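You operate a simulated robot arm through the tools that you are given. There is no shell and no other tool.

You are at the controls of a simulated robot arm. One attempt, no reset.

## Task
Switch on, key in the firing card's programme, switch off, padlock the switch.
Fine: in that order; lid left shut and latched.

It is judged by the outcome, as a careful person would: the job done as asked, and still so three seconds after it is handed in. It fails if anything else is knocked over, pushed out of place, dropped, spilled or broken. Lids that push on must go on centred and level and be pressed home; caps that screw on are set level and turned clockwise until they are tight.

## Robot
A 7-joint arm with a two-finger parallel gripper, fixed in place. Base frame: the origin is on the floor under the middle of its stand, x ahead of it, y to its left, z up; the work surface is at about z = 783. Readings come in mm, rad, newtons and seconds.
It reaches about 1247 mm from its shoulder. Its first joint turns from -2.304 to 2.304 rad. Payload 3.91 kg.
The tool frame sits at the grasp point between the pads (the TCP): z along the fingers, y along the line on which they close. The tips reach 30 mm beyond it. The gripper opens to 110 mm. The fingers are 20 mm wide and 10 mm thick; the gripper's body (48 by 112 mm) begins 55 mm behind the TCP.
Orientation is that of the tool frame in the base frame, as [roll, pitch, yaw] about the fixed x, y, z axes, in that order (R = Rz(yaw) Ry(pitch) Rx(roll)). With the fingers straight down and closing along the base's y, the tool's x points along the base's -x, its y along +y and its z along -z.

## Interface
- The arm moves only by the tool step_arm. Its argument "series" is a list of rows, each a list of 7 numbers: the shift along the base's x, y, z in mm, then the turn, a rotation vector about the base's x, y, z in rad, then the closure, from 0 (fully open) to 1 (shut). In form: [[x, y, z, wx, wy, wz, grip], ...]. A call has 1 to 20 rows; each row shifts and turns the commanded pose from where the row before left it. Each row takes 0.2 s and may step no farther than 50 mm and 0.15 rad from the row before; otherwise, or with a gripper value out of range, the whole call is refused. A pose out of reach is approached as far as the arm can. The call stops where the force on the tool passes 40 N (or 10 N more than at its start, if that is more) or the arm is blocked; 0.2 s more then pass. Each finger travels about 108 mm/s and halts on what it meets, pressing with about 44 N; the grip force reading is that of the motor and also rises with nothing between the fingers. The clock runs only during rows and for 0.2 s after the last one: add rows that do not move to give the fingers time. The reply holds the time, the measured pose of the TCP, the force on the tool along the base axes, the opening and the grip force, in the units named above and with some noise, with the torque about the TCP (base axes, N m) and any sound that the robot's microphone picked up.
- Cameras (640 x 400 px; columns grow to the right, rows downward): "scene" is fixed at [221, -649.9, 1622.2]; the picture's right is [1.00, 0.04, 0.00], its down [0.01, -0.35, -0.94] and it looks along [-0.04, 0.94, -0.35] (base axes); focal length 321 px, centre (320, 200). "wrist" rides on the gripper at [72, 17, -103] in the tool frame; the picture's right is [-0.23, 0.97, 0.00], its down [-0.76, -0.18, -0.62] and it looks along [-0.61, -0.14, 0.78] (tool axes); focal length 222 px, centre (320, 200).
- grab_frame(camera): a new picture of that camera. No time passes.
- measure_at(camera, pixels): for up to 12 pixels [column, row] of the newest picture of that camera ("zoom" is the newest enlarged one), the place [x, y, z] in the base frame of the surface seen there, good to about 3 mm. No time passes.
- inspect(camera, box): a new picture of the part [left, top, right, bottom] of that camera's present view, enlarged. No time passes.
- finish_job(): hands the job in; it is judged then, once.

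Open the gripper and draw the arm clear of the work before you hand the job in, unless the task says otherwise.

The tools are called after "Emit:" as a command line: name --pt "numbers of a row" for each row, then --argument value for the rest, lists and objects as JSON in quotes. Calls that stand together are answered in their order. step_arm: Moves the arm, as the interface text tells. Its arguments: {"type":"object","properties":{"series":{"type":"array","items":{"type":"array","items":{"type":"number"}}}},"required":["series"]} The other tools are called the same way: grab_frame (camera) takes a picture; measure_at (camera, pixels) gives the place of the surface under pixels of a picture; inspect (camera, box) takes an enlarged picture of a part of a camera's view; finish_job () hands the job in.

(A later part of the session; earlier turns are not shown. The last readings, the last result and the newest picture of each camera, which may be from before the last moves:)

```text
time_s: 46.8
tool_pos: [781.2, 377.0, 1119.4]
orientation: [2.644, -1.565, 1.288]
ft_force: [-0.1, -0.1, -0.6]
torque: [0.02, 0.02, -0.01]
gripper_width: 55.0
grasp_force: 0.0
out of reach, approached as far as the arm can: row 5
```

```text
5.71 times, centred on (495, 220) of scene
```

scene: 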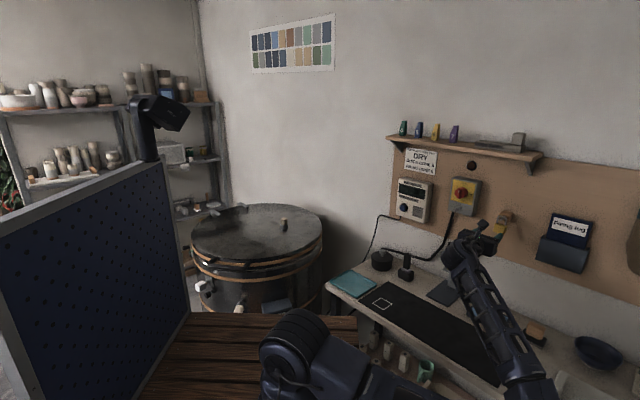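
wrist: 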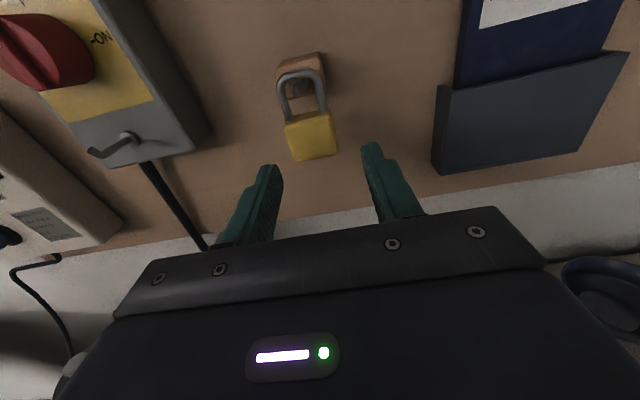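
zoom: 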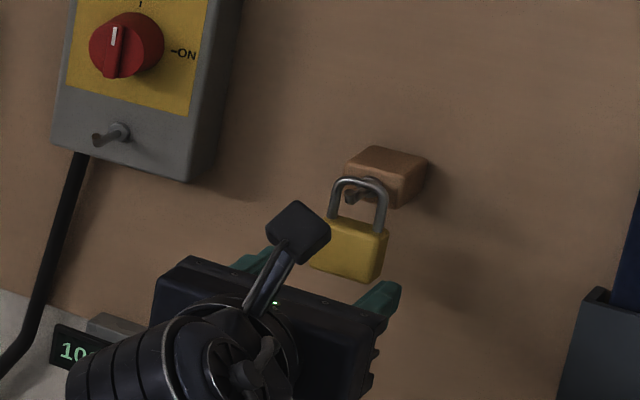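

The arm is again at a joint limit at d≈819. The padlock's side faces stay parallel to the pads whatever the pitch, so I tilt the fingers ~30° downward here (raising wrist and elbow) to free the reach.

Emit:
step_arm --pt "-5 -5 0 -0.0926 0.0926 0 0.5" --pt "-5 -5 0 -0.0926 0.0926 0 0.5" --pt "0 0 0 -0.0926 0.0926 0 0.5" --pt "0 0 0 -0.0926 0.0926 0 0.5" --pt "0 0 0 0 0 0 0.5"

Emit:
grab_frame --camera "scene"

Emit:
grab_frame --camera "wrist"

```text
time_s: 48.0
tool_pos: [769.9, 366.1, 1118.4]
orientation: [3.137, -1.047, 0.791]
ft_force: [0.7, 1.3, -0.8]
torque: [-0.01, 0.02, 0.01]
gripper_width: 54.8
grasp_force: 0.1
```

```text
taken
```

scene: 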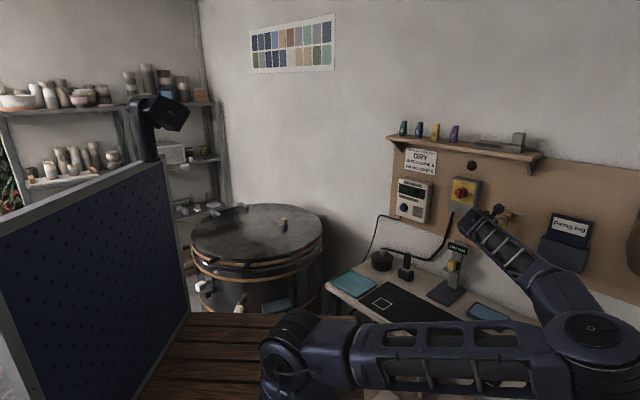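

```text
taken
```

wrist: 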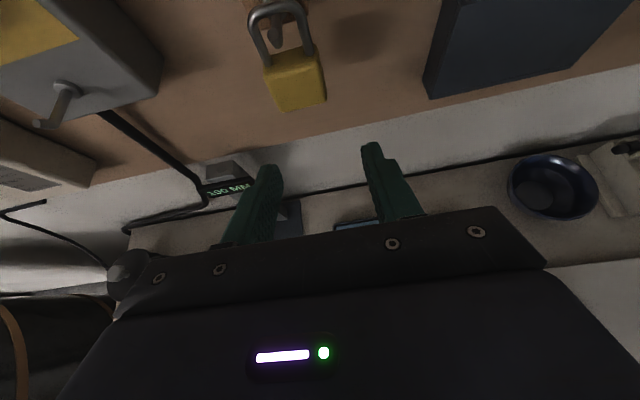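

The tilt lifted the elbow and pose is exact (30° down, square to wall). I realign to u≈281, z≈1131 and move in part-way with the open fingers straddling the padlock body.

Emit:
step_arm --pt "-1.6 1.6 6.3 0 0 0 0.5" --pt "-1.6 1.6 6.3 0 0 0 0.5" --pt "10 10 0 0 0 0 0.5" --pt "10 10 0 0 0 0 0.5" --pt "8 8 0 0 0 0 0.5" --pt "0 0 0 0 0 0 0.5"

Emit:
grab_frame --camera "wrist"

Emit:
grab_frame --camera "scene"

```text
time_s: 49.4
tool_pos: [795.2, 397.1, 1131.0]
orientation: [3.138, -1.049, 0.791]
ft_force: [-0.6, -0.3, 0.1]
torque: [0.0, -0.02, 0.0]
gripper_width: 54.9
grasp_force: 0.0
```

```text
taken
```

wrist: 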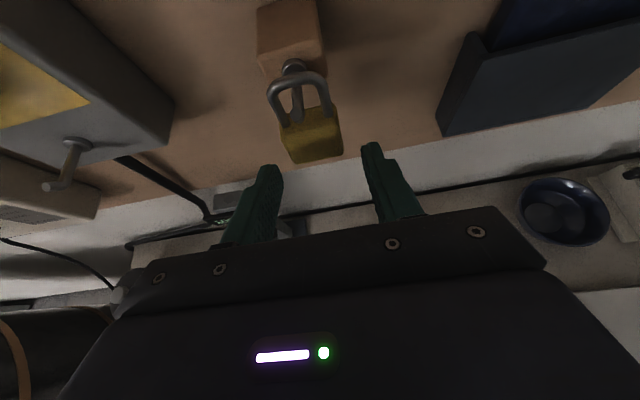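

```text
taken
```

scene: 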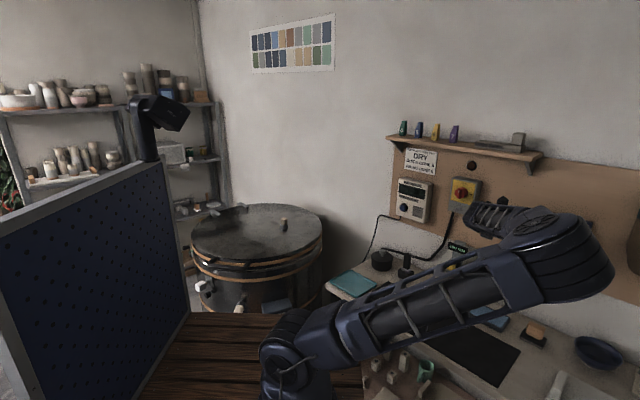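

Elbow is rising, pose good: d=843, u=281.5, z=1131. I zoom in to confirm the fingers straddle the body, then finish the approach.

Emit:
inspect --camera "wrist" --box '[220, 50, 420, 220]'

Emit:
measure_at --camera "wrist" --pixels '[[310, 125], [285, 130], [338, 130], [300, 158], [340, 152], [270, 170], [372, 150], [318, 150], [290, 100], [320, 85]]'

```text
2.35 times, centred on (320, 135) of wrist
```

zoom: 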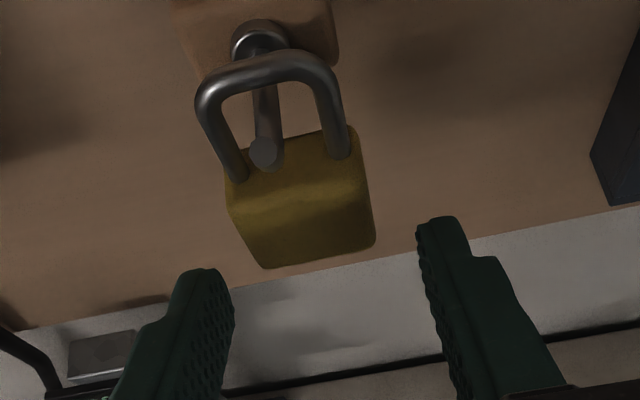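

```text
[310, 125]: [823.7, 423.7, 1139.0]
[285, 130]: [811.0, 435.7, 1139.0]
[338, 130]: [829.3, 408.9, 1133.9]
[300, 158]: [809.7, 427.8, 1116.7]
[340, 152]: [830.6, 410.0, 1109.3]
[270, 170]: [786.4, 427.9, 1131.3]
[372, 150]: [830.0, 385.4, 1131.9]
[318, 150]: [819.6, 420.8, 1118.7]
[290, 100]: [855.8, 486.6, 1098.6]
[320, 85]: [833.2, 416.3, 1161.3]
```

Fingers bracket the body evenly. I move in the last 25 mm.

Emit:
step_arm --pt "6 6 0 0 0 0 0.5" --pt "6 6 0 0 0 0 0.5" --pt "5.5 5.5 0 0 0 0 0.5" --pt "0 0 0 0 0 0 0.5"

Emit:
inspect --camera "wrist" --box '[220, 50, 420, 220]'

Emit:
inspect --camera "scene" --box '[450, 170, 540, 250]'

```text
time_s: 50.4
tool_pos: [812.7, 415.1, 1131.2]
orientation: [3.138, -1.047, 0.79]
ft_force: [-0.1, -0.1, -0.6]
torque: [-0.01, 0.01, -0.04]
gripper_width: 55.1
grasp_force: 0.0
```

```text
2.35 times, centred on (320, 135) of wrist
```

zoom: 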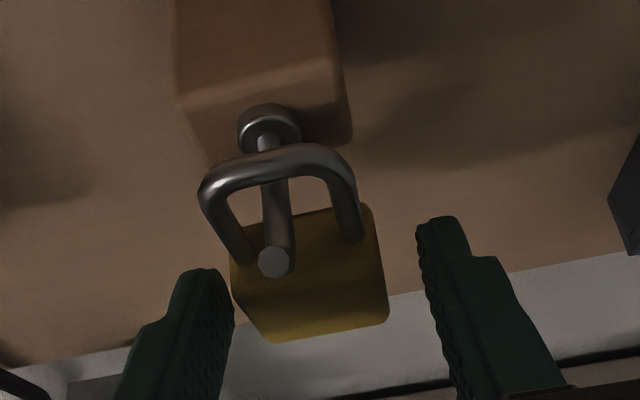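

```text
5.00 times, centred on (495, 210) of scene
```

zoom: 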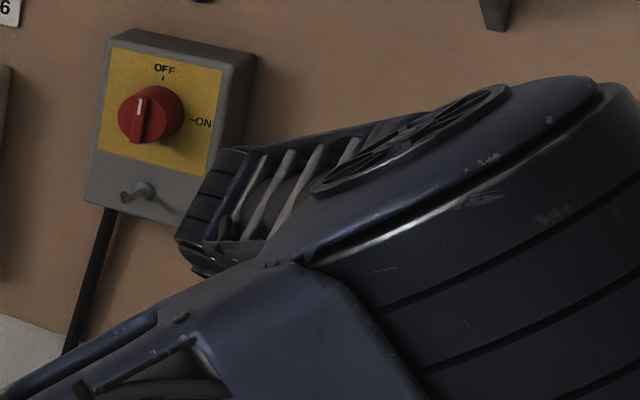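

I double-check left/right finger clearance to the body before closing.

Emit:
inspect --camera "wrist" --box '[250, 110, 400, 230]'

Emit:
measure_at --camera "zoom" --pixels '[[240, 200], [220, 240], [200, 215], [255, 215], [250, 250], [400, 240], [405, 260], [460, 160], [455, 200], [480, 170], [320, 260], [210, 190]]'

```text
3.33 times, centred on (325, 170) of wrist
```

zoom: 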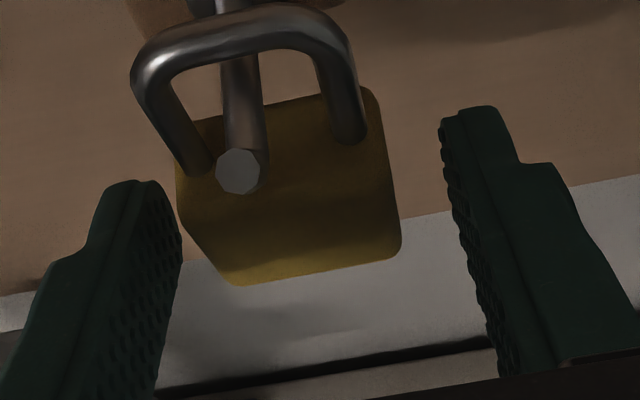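

```text
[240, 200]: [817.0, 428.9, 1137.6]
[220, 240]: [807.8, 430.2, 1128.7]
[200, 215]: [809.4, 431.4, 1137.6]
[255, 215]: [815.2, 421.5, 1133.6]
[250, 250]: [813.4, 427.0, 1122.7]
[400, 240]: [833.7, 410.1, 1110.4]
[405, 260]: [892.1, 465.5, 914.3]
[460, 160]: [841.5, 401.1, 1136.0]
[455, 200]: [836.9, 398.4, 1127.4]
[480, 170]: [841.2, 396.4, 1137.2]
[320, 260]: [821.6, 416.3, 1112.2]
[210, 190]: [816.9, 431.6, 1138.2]
```

Left/right clearances are symmetric (fingers at u≈254.5 and 309.5, body 264–299). I close on the body.

Emit:
step_arm --pt "0 0 0 0 0 0 0.6" --pt "0 0 0 0 0 0 0.65" --pt "0 0 0 0 0 0 0.7" --pt "0 0 0 0 0 0 0.8" --pt "0 0 0 0 0 0 1" --pt "0 0 0 0 0 0 1"

Emit:
inspect --camera "wrist" --box '[250, 80, 400, 200]'

```text
time_s: 51.8
tool_pos: [813.3, 415.3, 1131.0]
orientation: [3.138, -1.047, 0.791]
ft_force: [0.9, 0.0, -0.4]
torque: [0.01, 0.01, -0.04]
gripper_width: 37.3
grasp_force: 44.0
```

```text
3.33 times, centred on (325, 140) of wrist
```

zoom: 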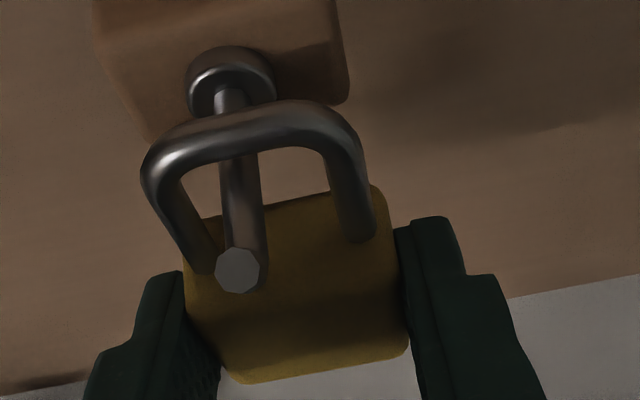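

The padlock is held (37.3 mm, 44 N). I measure the peg tip's top and the shackle before lifting it over.

Emit:
measure_at --camera "zoom" --pixels '[[238, 265], [230, 270], [248, 275], [238, 285], [242, 220], [238, 180], [232, 105], [250, 120], [300, 115], [170, 160], [240, 140], [260, 335]]'

Emit:
step_arm --pt "0 0 2 0 0 0 1" --pt "0 0 3 0 0 0 1" --pt "0 0 3 0 0 0 1" --pt "0 0 0 0 0 0 1"

Emit:
inspect --camera "wrist" --box '[250, 80, 400, 200]'

```text
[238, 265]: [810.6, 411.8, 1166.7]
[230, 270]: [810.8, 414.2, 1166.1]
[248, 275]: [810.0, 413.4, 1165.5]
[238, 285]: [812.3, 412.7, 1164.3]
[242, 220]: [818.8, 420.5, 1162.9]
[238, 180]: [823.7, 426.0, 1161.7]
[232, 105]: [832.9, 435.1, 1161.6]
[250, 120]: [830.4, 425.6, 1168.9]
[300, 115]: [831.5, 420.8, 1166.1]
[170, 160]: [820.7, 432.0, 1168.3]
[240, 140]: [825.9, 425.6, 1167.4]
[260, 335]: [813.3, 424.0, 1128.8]
```

```text
time_s: 52.8
tool_pos: [812.6, 414.1, 1137.8]
orientation: [3.135, -1.046, 0.79]
ft_force: [-0.8, 0.3, -0.3]
torque: [0.03, 0.02, 0.0]
gripper_width: 37.2
grasp_force: 44.4
```

```text
3.33 times, centred on (325, 140) of wrist
```

zoom: 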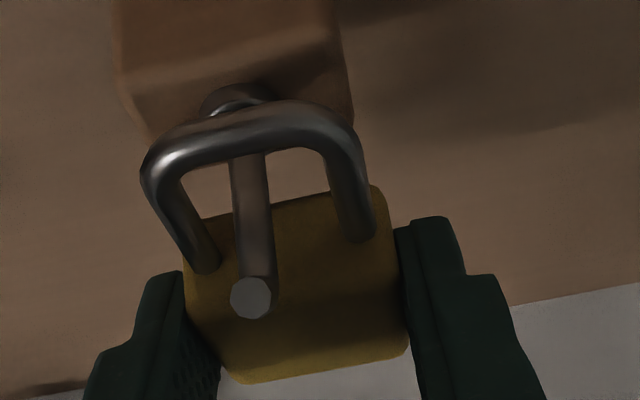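

Peg rod top is z≈1162, tip top ≈1167, so ~10 mm lift centres the tip in the shackle window. I lift 3 mm more, then start drawing it out.

Emit:
step_arm --pt "0 0 3.5 0 0 0 1" --pt "0 0 0 0 0 0 1" --pt "-4 -4 0 0 0 0 1" --pt "-4 -4 0 0 0 0 1" --pt "0 0 0 0 0 0 1"

Emit:
inspect --camera "wrist" --box '[250, 80, 400, 200]'

```text
time_s: 54.0
tool_pos: [804.9, 407.1, 1142.5]
orientation: [3.137, -1.049, 0.79]
ft_force: [-0.5, -0.3, -0.8]
torque: [0.0, 0.0, -0.03]
gripper_width: 36.8
grasp_force: 44.2
```

```text
3.33 times, centred on (325, 140) of wrist
```

zoom: 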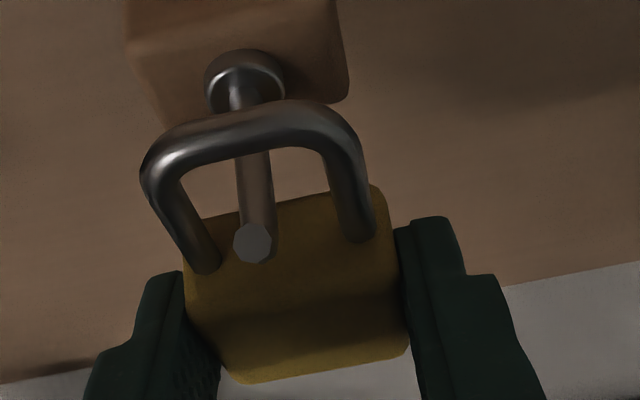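

No contact force; the tip sits inside the shackle window. I continue drawing outwards.

Emit:
step_arm --pt "-4 -4 0 0 0 0 1" --pt "-4 -4 0 0 0 0 1" --pt "-4 -4 0 0 0 0 1" --pt "0 0 0 0 0 0 1"

Emit:
inspect --camera "wrist" --box '[250, 80, 400, 200]'

```text
time_s: 55.0
tool_pos: [792.6, 393.9, 1142.2]
orientation: [3.134, -1.046, 0.79]
ft_force: [-0.2, 0.9, 0.2]
torque: [-0.01, 0.02, -0.02]
gripper_width: 37.3
grasp_force: 43.7
```

```text
3.33 times, centred on (325, 140) of wrist
```

zoom: 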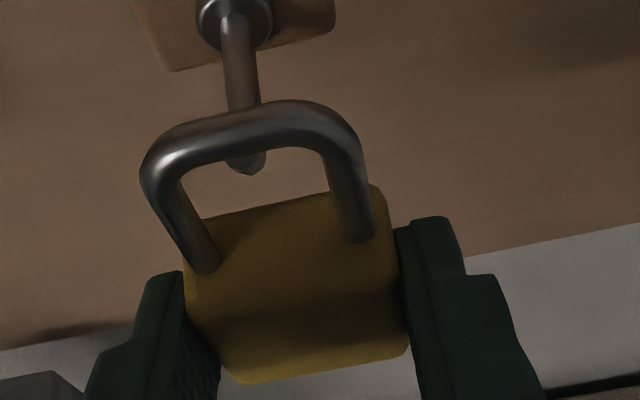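

Free so far and nearly out. I draw back another 30 mm.

Emit:
step_arm --pt "-5 -5 0 0 0 0 1" --pt "-8 -8 0 0 0 0 1" --pt "-8 -8 0 0 0 0 1" --pt "0 0 0 0 0 0 1"

Emit:
grab_frame --camera "wrist"

Emit:
grab_frame --camera "scene"

```text
time_s: 56.0
tool_pos: [771.5, 371.4, 1143.0]
orientation: [3.136, -1.048, 0.792]
ft_force: [-0.1, -0.3, -1.3]
torque: [0.01, 0.04, 0.01]
gripper_width: 37.2
grasp_force: 44.3
```

```text
taken
```

wrist: 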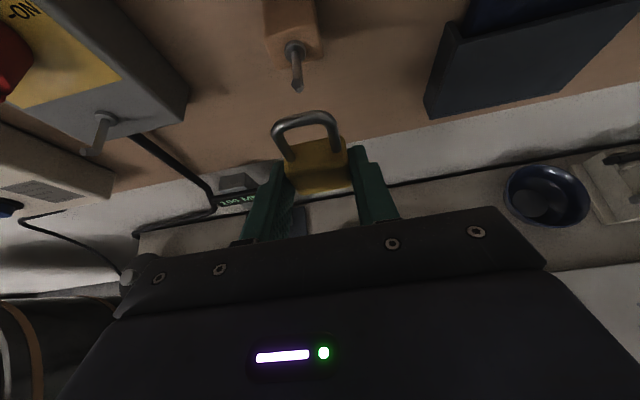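

```text
taken
```

scene: 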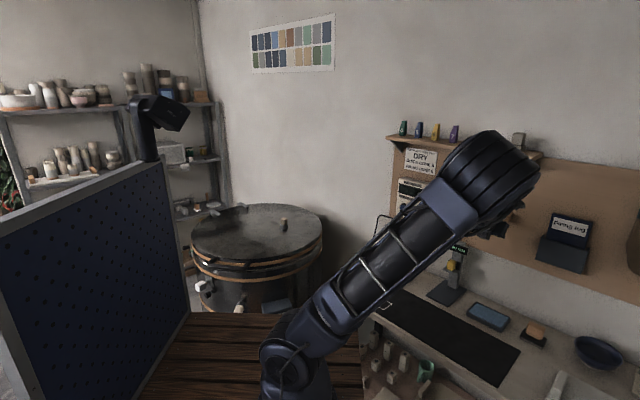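

Padlock is off its hook and held firmly. I carry it left ~161 mm at d≈808 to line up with the switch hook, lowering ~10 mm.

Emit:
step_arm --pt "-14.2 14.2 0 0 0 0 1" --pt "-14.2 14.2 0 0 0 0 1" --pt "-14.2 14.2 0 0 0 0 1" --pt "-14.2 14.2 -2 0 0 0 1" --pt "-14.2 14.2 -2 0 0 0 1" --pt "-14.2 14.2 -2 0 0 0 1" --pt "-14.2 14.2 -2 0 0 0 1" --pt "-14.2 14.2 -2 0 0 0 1" --pt "0 0 0 0 0 0 1"

Emit:
grab_frame --camera "wrist"

Emit:
grab_frame --camera "scene"

```text
time_s: 58.0
tool_pos: [657.0, 487.1, 1132.1]
orientation: [3.136, -1.047, 0.79]
ft_force: [0.3, 0.9, -1.4]
torque: [0.0, 0.02, -0.01]
gripper_width: 37.4
grasp_force: 44.1
```

```text
taken
```

wrist: 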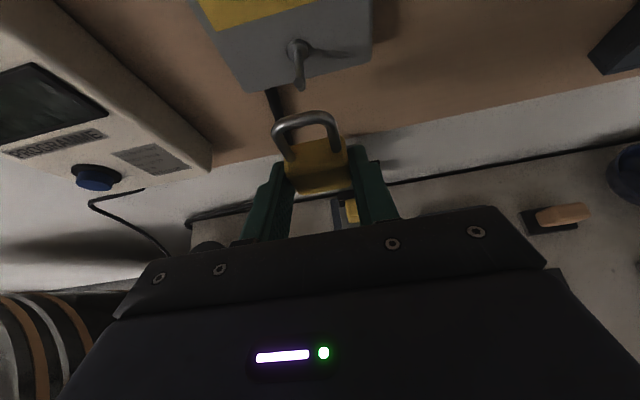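

```text
taken
```

scene: 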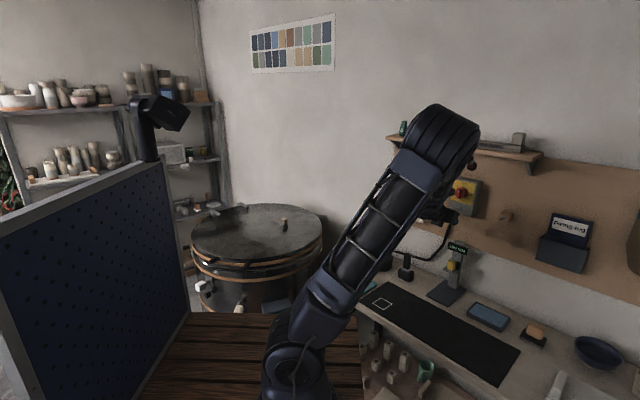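

In front of the switch hook (u=120, d=809). I zoom in and measure hook tip vs. shackle.

Emit:
inspect --camera "wrist" --box '[230, 20, 380, 200]'

```text
2.22 times, centred on (305, 110) of wrist
```

zoom: 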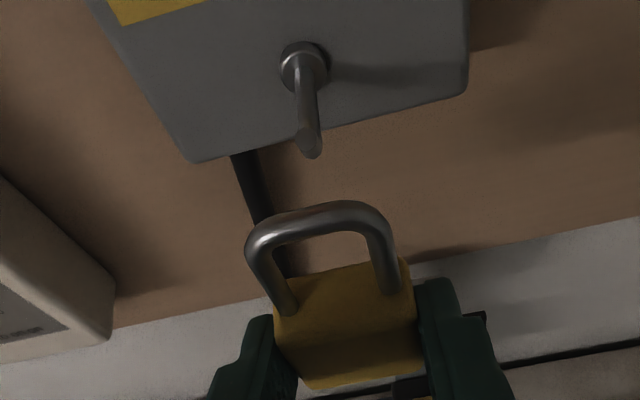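

Emit:
measure_at --camera "zoom" --pixels '[[305, 138], [313, 148], [316, 135], [306, 120], [304, 100], [302, 80], [300, 50], [325, 70], [320, 220], [265, 240], [375, 220], [345, 290]]'

Emit:
measure_at --camera "zoom" --pixels '[[310, 132], [312, 142], [318, 145], [310, 152], [308, 110], [305, 90], [290, 295], [390, 280], [310, 228], [285, 70], [290, 360], [415, 290]]'

```text
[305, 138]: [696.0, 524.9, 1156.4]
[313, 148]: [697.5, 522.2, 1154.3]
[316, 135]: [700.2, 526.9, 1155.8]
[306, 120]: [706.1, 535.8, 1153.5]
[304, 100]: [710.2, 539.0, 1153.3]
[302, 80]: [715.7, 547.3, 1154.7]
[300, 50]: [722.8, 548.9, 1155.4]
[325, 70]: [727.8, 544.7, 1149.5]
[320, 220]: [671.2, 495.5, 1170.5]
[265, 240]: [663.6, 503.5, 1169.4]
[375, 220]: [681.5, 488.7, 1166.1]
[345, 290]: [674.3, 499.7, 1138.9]
```

```text
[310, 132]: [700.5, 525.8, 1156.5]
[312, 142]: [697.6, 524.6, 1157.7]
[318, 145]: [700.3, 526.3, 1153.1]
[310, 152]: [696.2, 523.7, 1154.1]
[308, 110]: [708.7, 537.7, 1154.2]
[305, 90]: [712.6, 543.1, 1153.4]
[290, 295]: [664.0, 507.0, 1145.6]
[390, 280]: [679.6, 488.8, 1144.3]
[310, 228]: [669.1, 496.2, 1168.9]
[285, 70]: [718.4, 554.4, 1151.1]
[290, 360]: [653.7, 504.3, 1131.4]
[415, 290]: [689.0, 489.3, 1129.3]
```

Hook rod top z≈1153.5, tip ≈1157; shackle window 1139–1163 – well centred. I advance 30 mm and re-check.

Emit:
step_arm --pt "7 7 0.3 0 0 0 1" --pt "7 7 0 0 0 0 1" --pt "7 7 0 0 0 0 1" --pt "0 0 0 0 0 0 1"

Emit:
inspect --camera "wrist" --box '[230, 50, 380, 200]'

Emit:
inspect --camera "scene" --box '[420, 160, 500, 230]'

```text
time_s: 59.0
tool_pos: [678.1, 508.5, 1133.0]
orientation: [3.136, -1.047, 0.79]
ft_force: [0.1, 0.5, -0.8]
torque: [-0.02, 0.03, -0.01]
gripper_width: 37.3
grasp_force: 44.2
```

```text
2.67 times, centred on (305, 125) of wrist
```

zoom: 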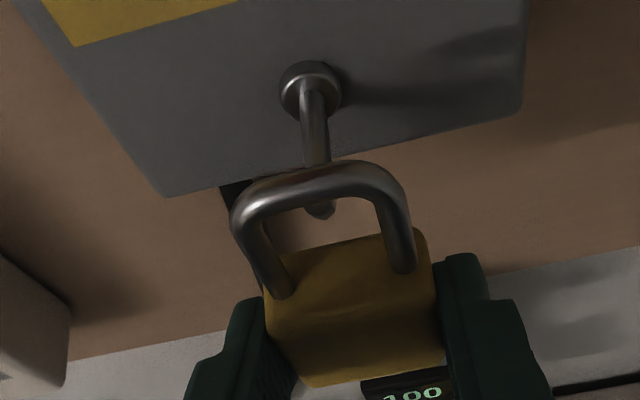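

```text
5.71 times, centred on (460, 195) of scene
```

zoom: 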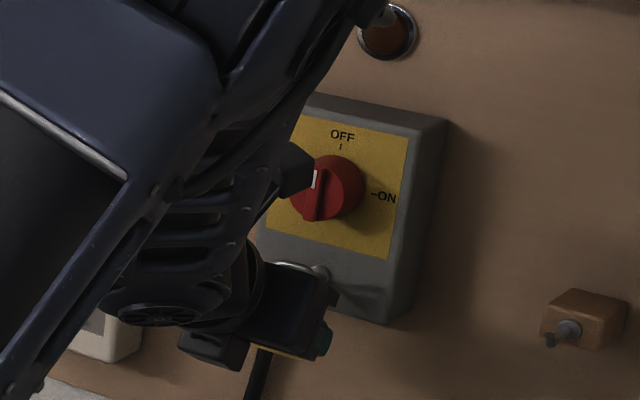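

The tip is entering the shackle window with no contact force, and the camera stalk still has room to the knob. I advance another 14 mm and check.

Emit:
step_arm --pt "3.5 3.5 0 0 0 0 1" --pt "3.5 3.5 0 0 0 0 1" --pt "3 3 0 0 0 0 1" --pt "0 0 0 0 0 0 1"

Emit:
inspect --camera "wrist" --box '[230, 50, 380, 200]'

Emit:
inspect --camera "scene" --box '[420, 160, 500, 230]'

```text
time_s: 60.0
tool_pos: [688.6, 518.7, 1131.4]
orientation: [3.135, -1.046, 0.793]
ft_force: [0.2, -1.0, -0.1]
torque: [-0.01, 0.04, 0.01]
gripper_width: 37.1
grasp_force: 44.0
```

```text
2.67 times, centred on (305, 125) of wrist
```

zoom: 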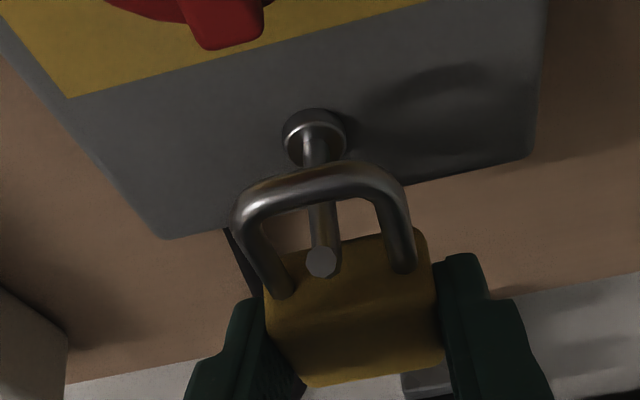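

```text
5.71 times, centred on (460, 195) of scene
```

zoom: 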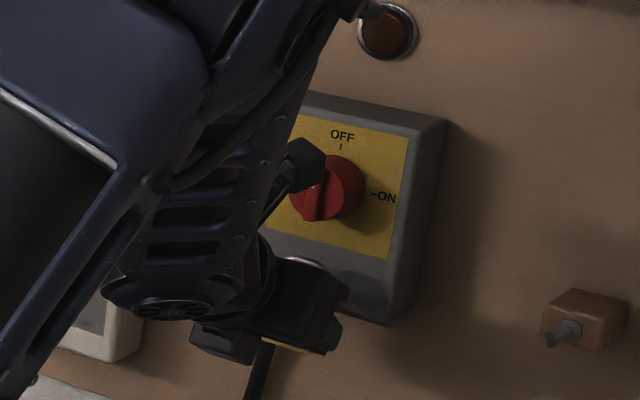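

The hook tip is now through the shackle. I measure the camera housing's clearance to the knob before the last 13 mm.

Emit:
measure_at --camera "zoom" --pixels '[[305, 160], [318, 155], [300, 145], [310, 175], [325, 200], [345, 180]]'

```text
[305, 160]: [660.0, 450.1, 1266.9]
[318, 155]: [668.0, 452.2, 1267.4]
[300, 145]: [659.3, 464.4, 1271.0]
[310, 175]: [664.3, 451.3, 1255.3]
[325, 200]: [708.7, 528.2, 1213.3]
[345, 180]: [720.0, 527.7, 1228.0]
```

Camera housing is at d≈793, over 70 mm short of the knob. I advance the last 13 mm.

Emit:
step_arm --pt "3.5 3.5 0.7 0 0 0 1" --pt "3.5 3.5 0 0 0 0 1" --pt "2.2 2.2 0 0 0 0 1" --pt "0 0 0 0 0 0 1"

Emit:
inspect --camera "wrist" --box '[230, 50, 380, 200]'

```text
time_s: 61.0
tool_pos: [697.9, 527.0, 1133.1]
orientation: [3.136, -1.048, 0.79]
ft_force: [-0.5, 0.7, -1.0]
torque: [0.01, -0.01, 0.01]
gripper_width: 37.2
grasp_force: 44.7
```

```text
2.67 times, centred on (305, 125) of wrist
```

zoom: 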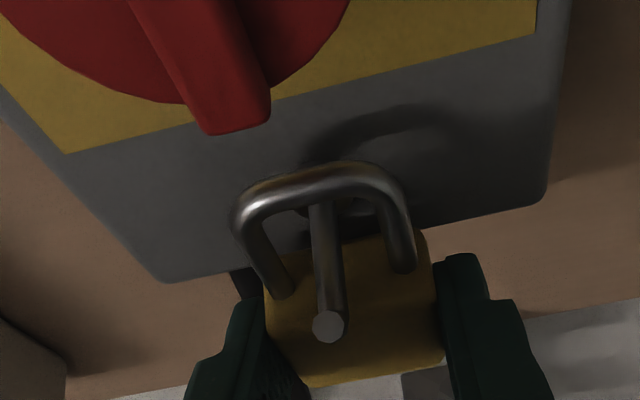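

The rod now runs through the shackle, wire at d≈882. I lower gently until the shackle rests on the rod.

Emit:
step_arm --pt "0 0 -3 0 0 0 1" --pt "0 0 -3 0 0 0 1" --pt "0 0 -2 0 0 0 1" --pt "0 0 0 0 0 0 1"

Emit:
inspect --camera "wrist" --box '[230, 50, 380, 200]'

```text
time_s: 62.0
tool_pos: [697.2, 527.1, 1125.3]
orientation: [3.136, -1.046, 0.79]
ft_force: [-1.0, -0.9, 0.3]
torque: [0.01, 0.0, 0.0]
gripper_width: 37.1
grasp_force: 44.2
```

```text
2.67 times, centred on (305, 125) of wrist
```

zoom: 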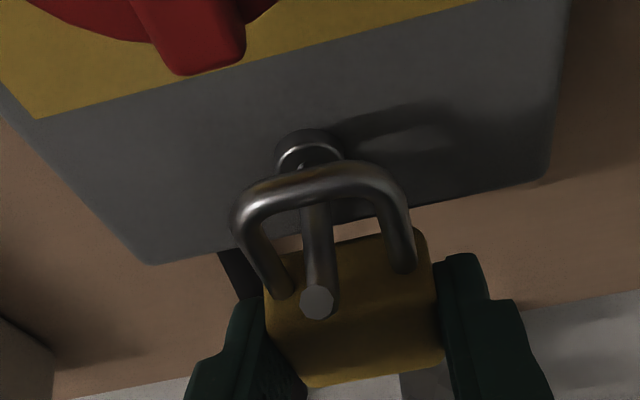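

No contact yet at z=1125. I lower 1 mm at a time looking for an upward force.

Emit:
step_arm --pt "0 0 -1 0 0 0 1" --pt "0 0 -1 0 0 0 1" --pt "0 0 0 0 0 0 1"

Emit:
step_arm --pt "0 0 -1 0 0 0 1" --pt "0 0 0 0 0 0 1"

Emit:
inspect --camera "wrist" --box '[230, 50, 380, 200]'

```text
time_s: 62.8
tool_pos: [697.4, 526.0, 1123.0]
orientation: [3.136, -1.047, 0.79]
ft_force: [-0.2, 0.2, -1.2]
torque: [0.04, 0.05, -0.01]
gripper_width: 37.3
grasp_force: 43.9
```

```text
time_s: 63.4
tool_pos: [698.6, 526.9, 1122.0]
orientation: [3.136, -1.049, 0.79]
ft_force: [0.1, 0.0, -0.1]
torque: [-0.05, -0.02, 0.0]
gripper_width: 37.0
grasp_force: 43.9
```

```text
2.67 times, centred on (305, 125) of wrist
```

zoom: 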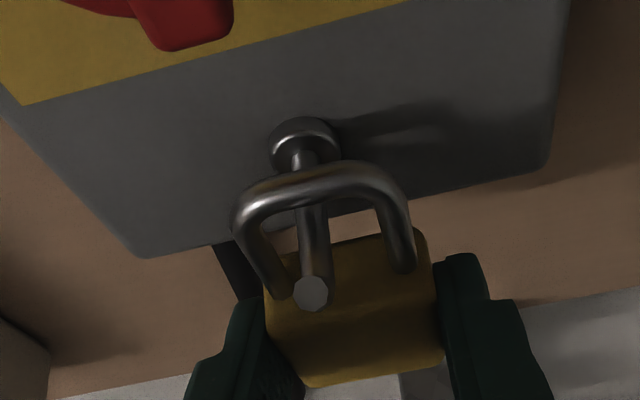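

Still no contact at z=1122. I continue 1 mm at a time.

Emit:
step_arm --pt "0 0 -1 0 0 0 1" --pt "0 0 0 0 0 0 1"

Emit:
step_arm --pt "0 0 -1 0 0 0 1" --pt "0 0 0 0 0 0 1"

Emit:
inspect --camera "wrist" --box '[230, 50, 380, 200]'

```text
time_s: 64.0
tool_pos: [697.3, 526.9, 1121.1]
orientation: [3.135, -1.047, 0.792]
ft_force: [-0.8, 0.0, -1.8]
torque: [-0.02, 0.02, -0.01]
gripper_width: 36.9
grasp_force: 44.2
```

```text
time_s: 64.6
tool_pos: [697.8, 527.1, 1120.2]
orientation: [3.135, -1.048, 0.79]
ft_force: [1.2, -0.3, 8.1]
torque: [0.14, -0.07, -0.04]
gripper_width: 37.2
grasp_force: 43.6
```

```text
2.67 times, centred on (305, 125) of wrist
```

zoom: 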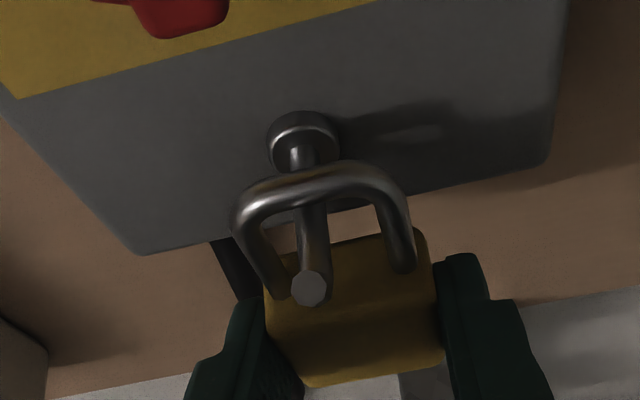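

Contact at z≈1120 (8 N upward): the shackle rests on the rod. I open the fingers gently.

Emit:
step_arm --pt "0 0 0.5 0 0 0 1" --pt "0 0 0 0 0 0 0.64" --pt "0 0 0 0 0 0 0.58" --pt "0 0 0 0 0 0 0.52" --pt "0 0 0 0 0 0 0.48" --pt "0 0 0 0 0 0 0.48"

Emit:
inspect --camera "wrist" --box '[230, 50, 400, 200]'

```text
time_s: 66.0
tool_pos: [697.8, 528.2, 1119.4]
orientation: [3.135, -1.048, 0.788]
ft_force: [-0.4, -0.5, 0.5]
torque: [0.01, -0.03, 0.0]
gripper_width: 57.2
grasp_force: 0.0
```

```text
2.67 times, centred on (315, 125) of wrist
```

zoom: 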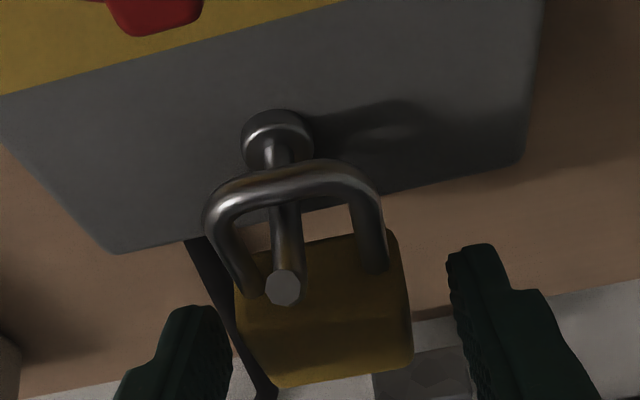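

The padlock hangs on the switch hook by itself. I withdraw straight back, slowly at first.

Emit:
step_arm --pt "-4 -4 0 0 0 0 0.48" --pt "-7 -7 0 0 0 0 0.48" --pt "-7 -7 0 0 0 0 0.48" --pt "-10 -10 0 0 0 0 0.48" --pt "-14 -14 0 0 0 0 0.48" --pt "-14 -14 0 0 0 0 0.48" --pt "0 0 0 0 0 0 0.48"

Emit:
grab_frame --camera "wrist"

Emit:
grab_frame --camera "scene"

```text
time_s: 67.6
tool_pos: [642.6, 470.5, 1120.4]
orientation: [3.138, -1.047, 0.791]
ft_force: [-0.4, -0.3, -0.9]
torque: [0.01, 0.03, 0.02]
gripper_width: 57.1
grasp_force: 0.0
```

```text
taken
```

wrist: 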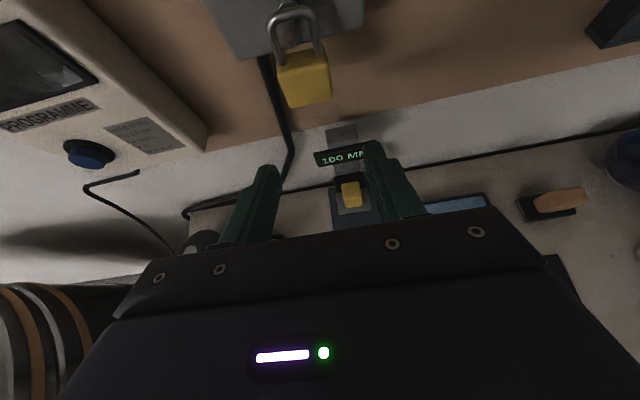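

```text
taken
```

scene: 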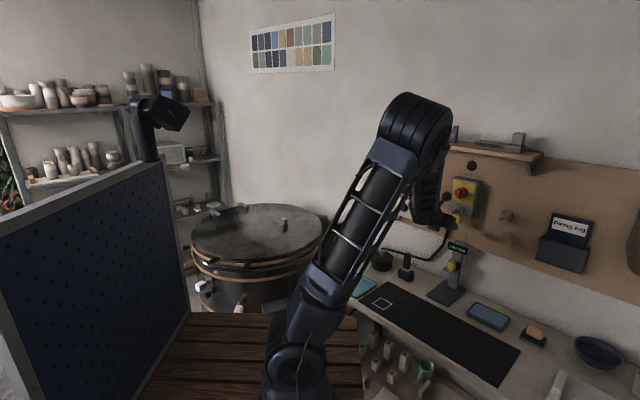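

Padlock hangs at (302,70) on the switch hook and the gripper is clear. I draw the arm further back and up, opening the fingers fully, and then check everything.

Emit:
step_arm --pt "-14 -14 5 0 0 0 0.3" --pt "-14 -14 10 0 0 0 0.2" --pt "-14 -14 15 0 0 0 0.1" --pt "-14 -14 15 0 0 0 0" --pt "-14 -14 15 0 0 0 0" --pt "0 0 15 0 0 0 0" --pt "0 0 0 0 0 0 0"

Emit:
grab_frame --camera "wrist"

Emit:
grab_frame --camera "scene"

Emit:
inspect --camera "scene" --box '[400, 130, 540, 240]'

```text
time_s: 69.2
tool_pos: [572.0, 401.5, 1195.1]
orientation: [3.137, -1.047, 0.791]
ft_force: [-0.8, 0.2, 0.6]
torque: [0.02, -0.01, 0.03]
gripper_width: 110.1
grasp_force: 0.1
```

```text
taken
```

wrist: 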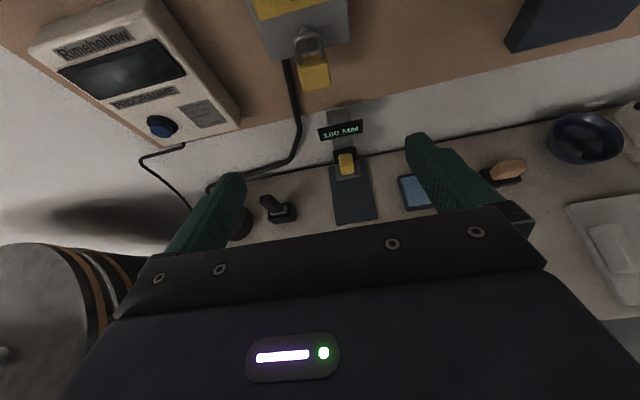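

```text
taken
```

scene: 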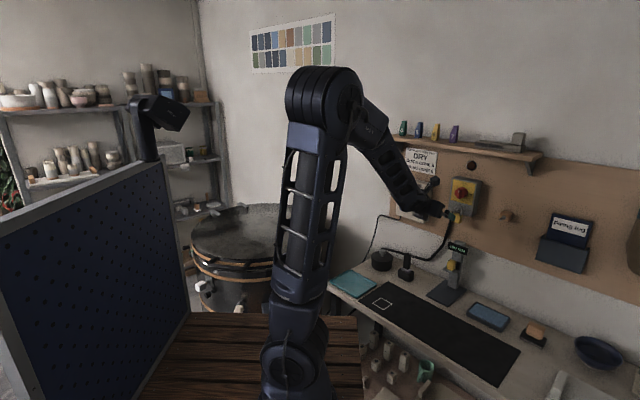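

```text
3.64 times, centred on (470, 185) of scene
```

zoom: 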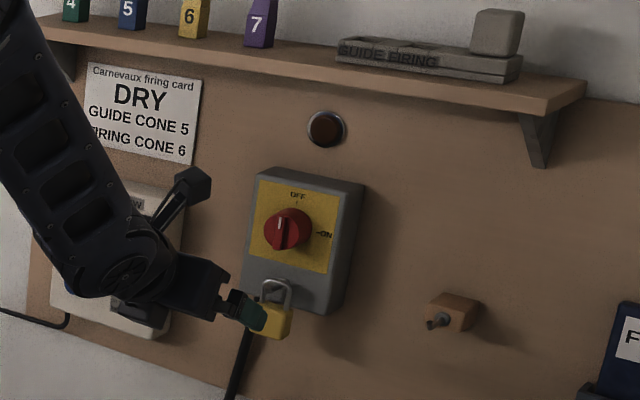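

Padlock hangs on the switch hook, switch OFF, lamp dark, shelf items untouched. Before finishing I take a closer look at the kiln lid/latch from both cameras.

Emit:
inspect --camera "scene" --box '[185, 255, 235, 295]'

Emit:
inspect --camera "scene" --box '[230, 255, 280, 295]'

Emit:
inspect --camera "wrist" --box '[0, 220, 160, 400]'

```text
10.00 times, centred on (210, 275) of scene
```

zoom: 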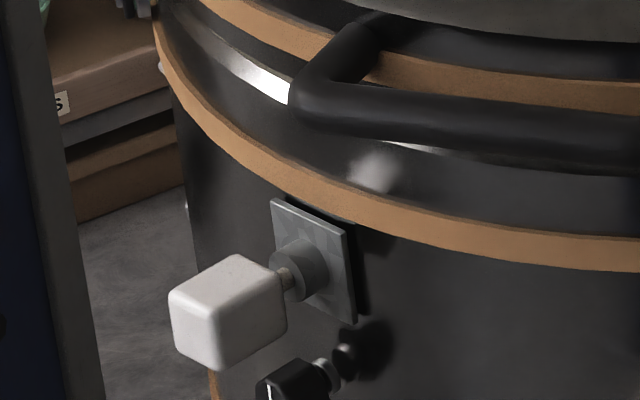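

```text
10.00 times, centred on (255, 275) of scene
```

zoom: 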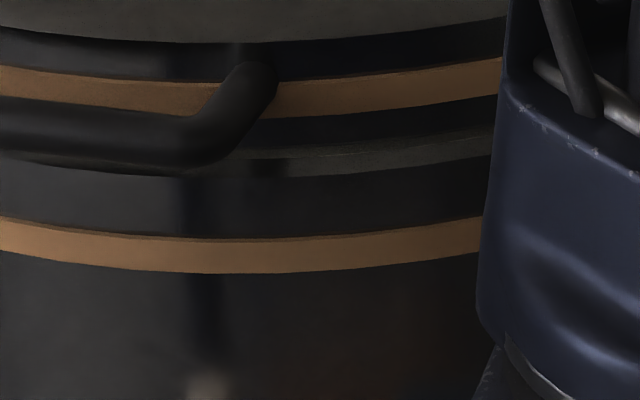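

```text
2.22 times, centred on (80, 310) of wrist
```

zoom: 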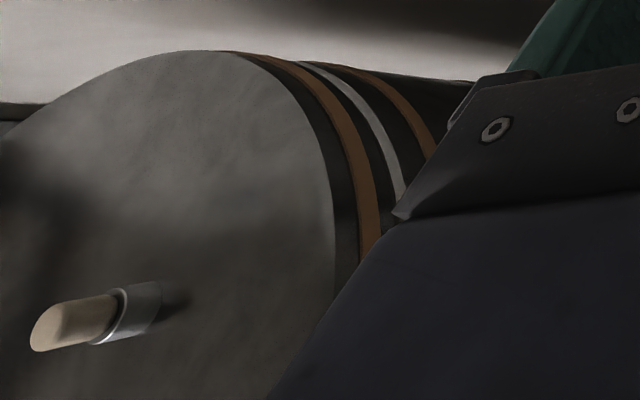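

Lid is flat and shut. For a proper look at its latch side I bring the arm back up near its home area (clear of everything), pitching the hand down so I can then turn the wrist camera to the kiln.

Emit:
step_arm --pt "-14.2 4.8 22.5 0 0 0 0" --pt "-14.2 4.8 22.5 0 0 0 0" --pt "-14.2 4.8 22.5 -0.0926 0.0926 0 0" --pt "-14.2 4.8 22.5 -0.0926 0.0926 0 0" --pt "-14.2 4.8 22.5 -0.0926 0.0926 0 0" --pt "-14.2 4.8 22.5 -0.0926 0.0926 0 0" --pt "-14.2 4.8 22.5 -0.0926 0.0926 0 0" --pt "-14.2 4.8 22.5 -0.0926 0.0926 0 0" --pt "-14.2 4.8 22.5 -0.0926 0.0926 0 0" --pt "-14.2 4.8 22.5 -0.0926 0.0926 0 0" --pt "0 0 0 0 0 0 0"

Emit:
grab_frame --camera "scene"

Emit:
grab_frame --camera "wrist"

```text
time_s: 71.6
tool_pos: [430.1, 448.2, 1420.6]
orientation: [3.141, 0.003, 0.789]
ft_force: [-0.4, -0.3, -0.8]
torque: [-0.02, 0.04, 0.0]
gripper_width: 110.2
grasp_force: 0.0
```

```text
taken
```

scene: 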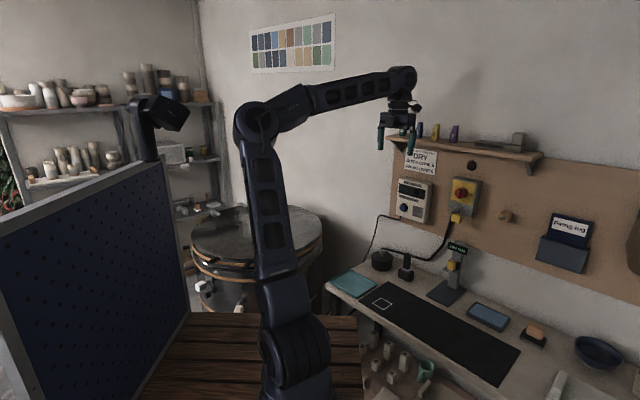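

```text
taken
```

wrist: 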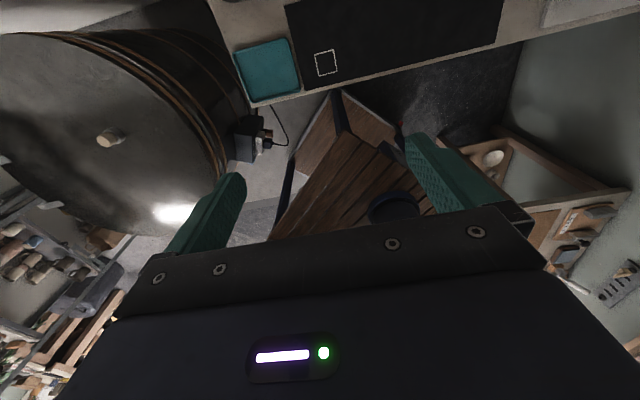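

The panel is fully visible now. I zoom in on the switch with its padlock and on the kiln edge in the wrist view.

Emit:
inspect --camera "scene" --box '[395, 160, 525, 240]'

Emit:
inspect --camera "wrist" --box '[60, 30, 300, 250]'

Emit:
inspect --camera "scene" --box '[435, 180, 485, 230]'

```text
4.92 times, centred on (460, 200) of scene
```

zoom: 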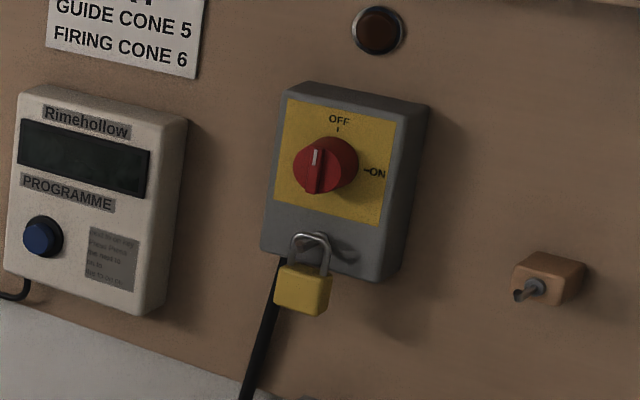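

```text
1.82 times, centred on (180, 140) of wrist
```

zoom: 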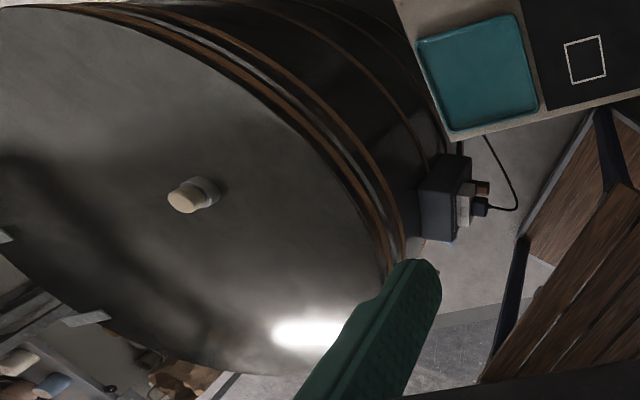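

```text
8.00 times, centred on (460, 205) of scene
```

zoom: 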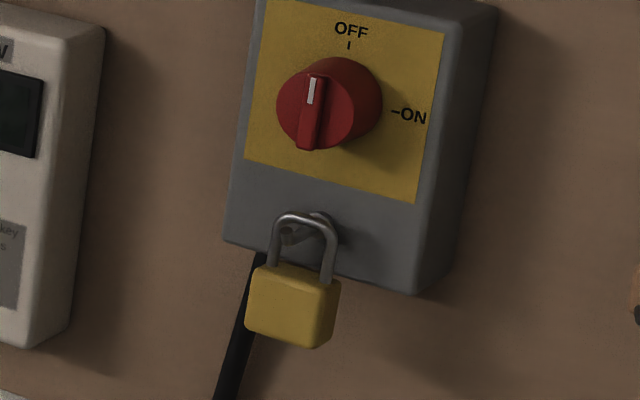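

Everything on the panel is right. I yaw the hand about −50° in place to see the kiln's front handle and latch with the wrist camera.

Emit:
step_arm --pt "0 0 0 0 0 -0.13 0" --pt "0 0 0 0 0 -0.13 0" --pt "0 0 0 0 0 -0.13 0" --pt "0 0 0 0 0 -0.13 0" --pt "0 0 0 0 0 -0.13 0" --pt "0 0 0 0 0 -0.13 0" --pt "0 0 0 0 0 0 0"

Emit:
grab_frame --camera "wrist"

Emit:
grab_frame --camera "scene"

```text
time_s: 73.2
tool_pos: [429.9, 449.1, 1420.2]
orientation: [-3.141, 0.0, 0.007]
ft_force: [-0.3, -0.4, 0.3]
torque: [0.04, -0.01, 0.0]
gripper_width: 110.0
grasp_force: 0.2
```

```text
taken
```

wrist: 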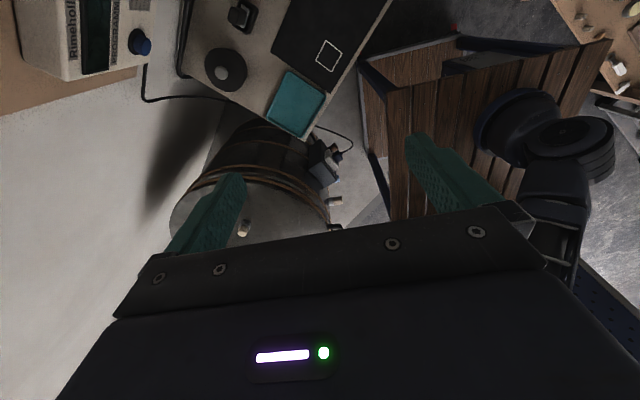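

```text
taken
```

scene: 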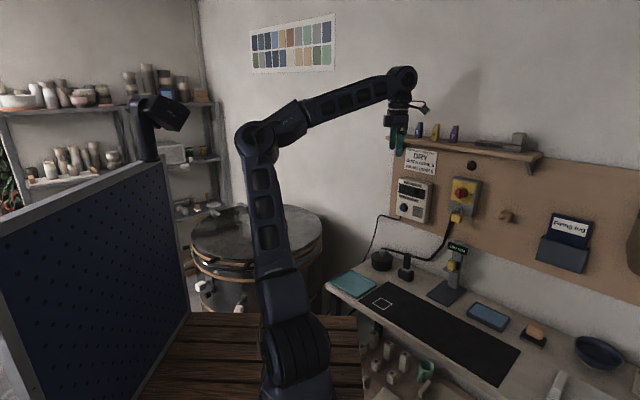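

Emit:
inspect --camera "wrist" --box '[230, 110, 390, 240]'

```text
3.08 times, centred on (310, 175) of wrist
```

zoom: 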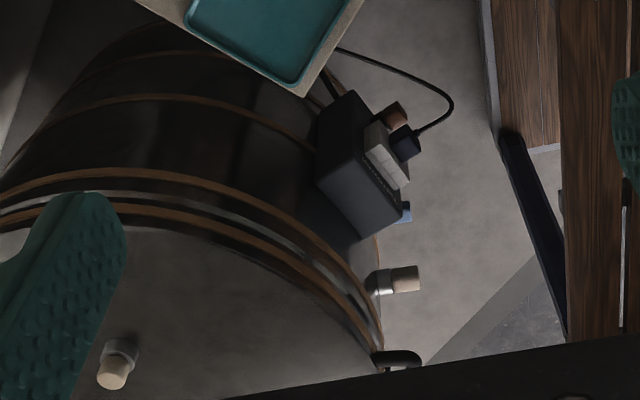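

The kiln's lid edge and peephole plug look normal; I tilt the camera up a little to bring the handle and latch area out from behind the gripper.

Emit:
step_arm --pt "0 0 0 0 0.13 0 0" --pt "0 0 0 0 0.13 0 0" --pt "0 0 0 0 0.13 0 0" --pt "0 0 0 0 0.13 0 0" --pt "0 0 0 0 0 0 0"

Emit:
grab_frame --camera "wrist"

Emit:
inspect --camera "wrist" --box '[180, 20, 420, 200]'

```text
time_s: 74.4
tool_pos: [429.5, 448.5, 1421.0]
orientation: [-3.137, 0.521, 0.009]
ft_force: [0.7, 0.2, 0.0]
torque: [0.03, 0.01, 0.01]
gripper_width: 110.0
grasp_force: 0.1
```

```text
taken
```

wrist: 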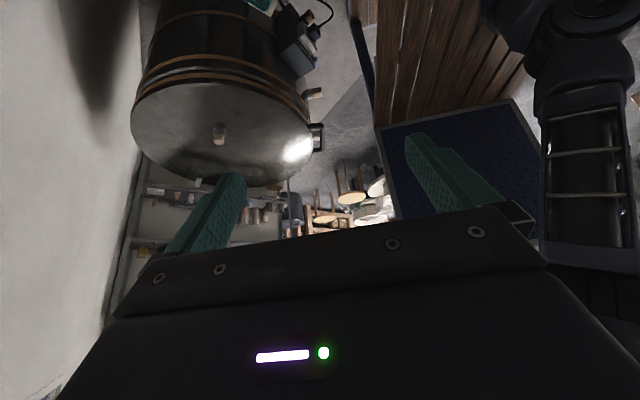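

```text
2.22 times, centred on (300, 110) of wrist
```

zoom: 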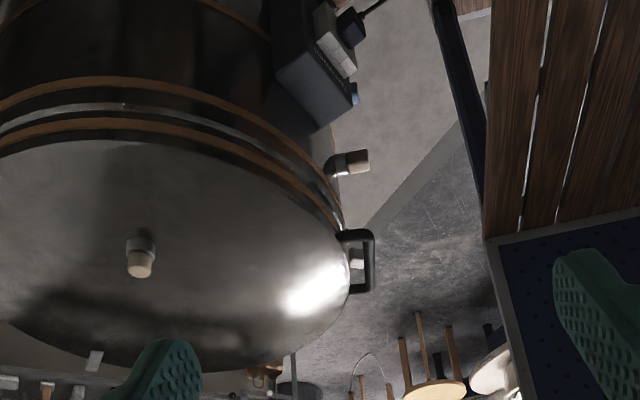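

The lid is flat and shut, and nothing near the kiln has been touched. I take one last look at the panel before handing in.

Emit:
inspect --camera "scene" --box '[380, 110, 560, 240]'

Emit:
grab_frame --camera "scene"

```text
3.08 times, centred on (470, 175) of scene
```

zoom: 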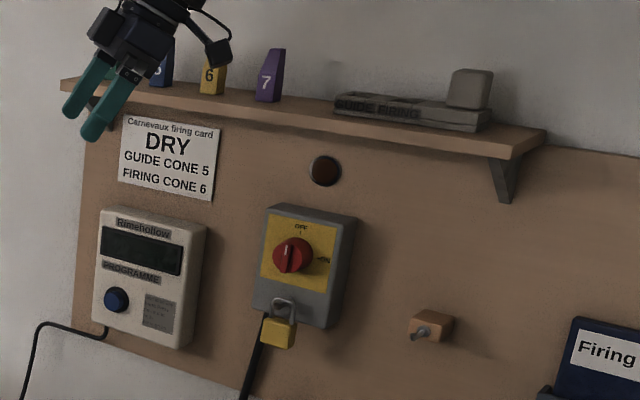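

```text
taken
```

scene: 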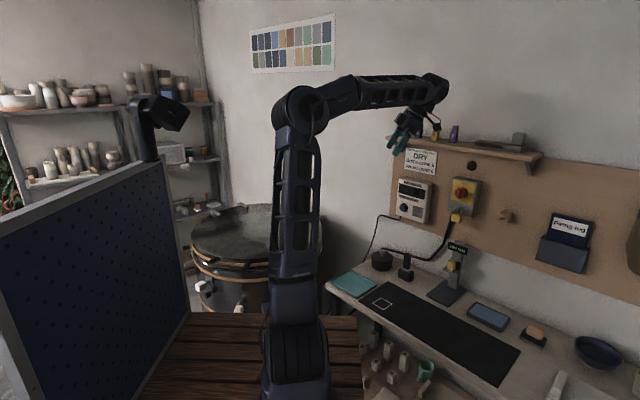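

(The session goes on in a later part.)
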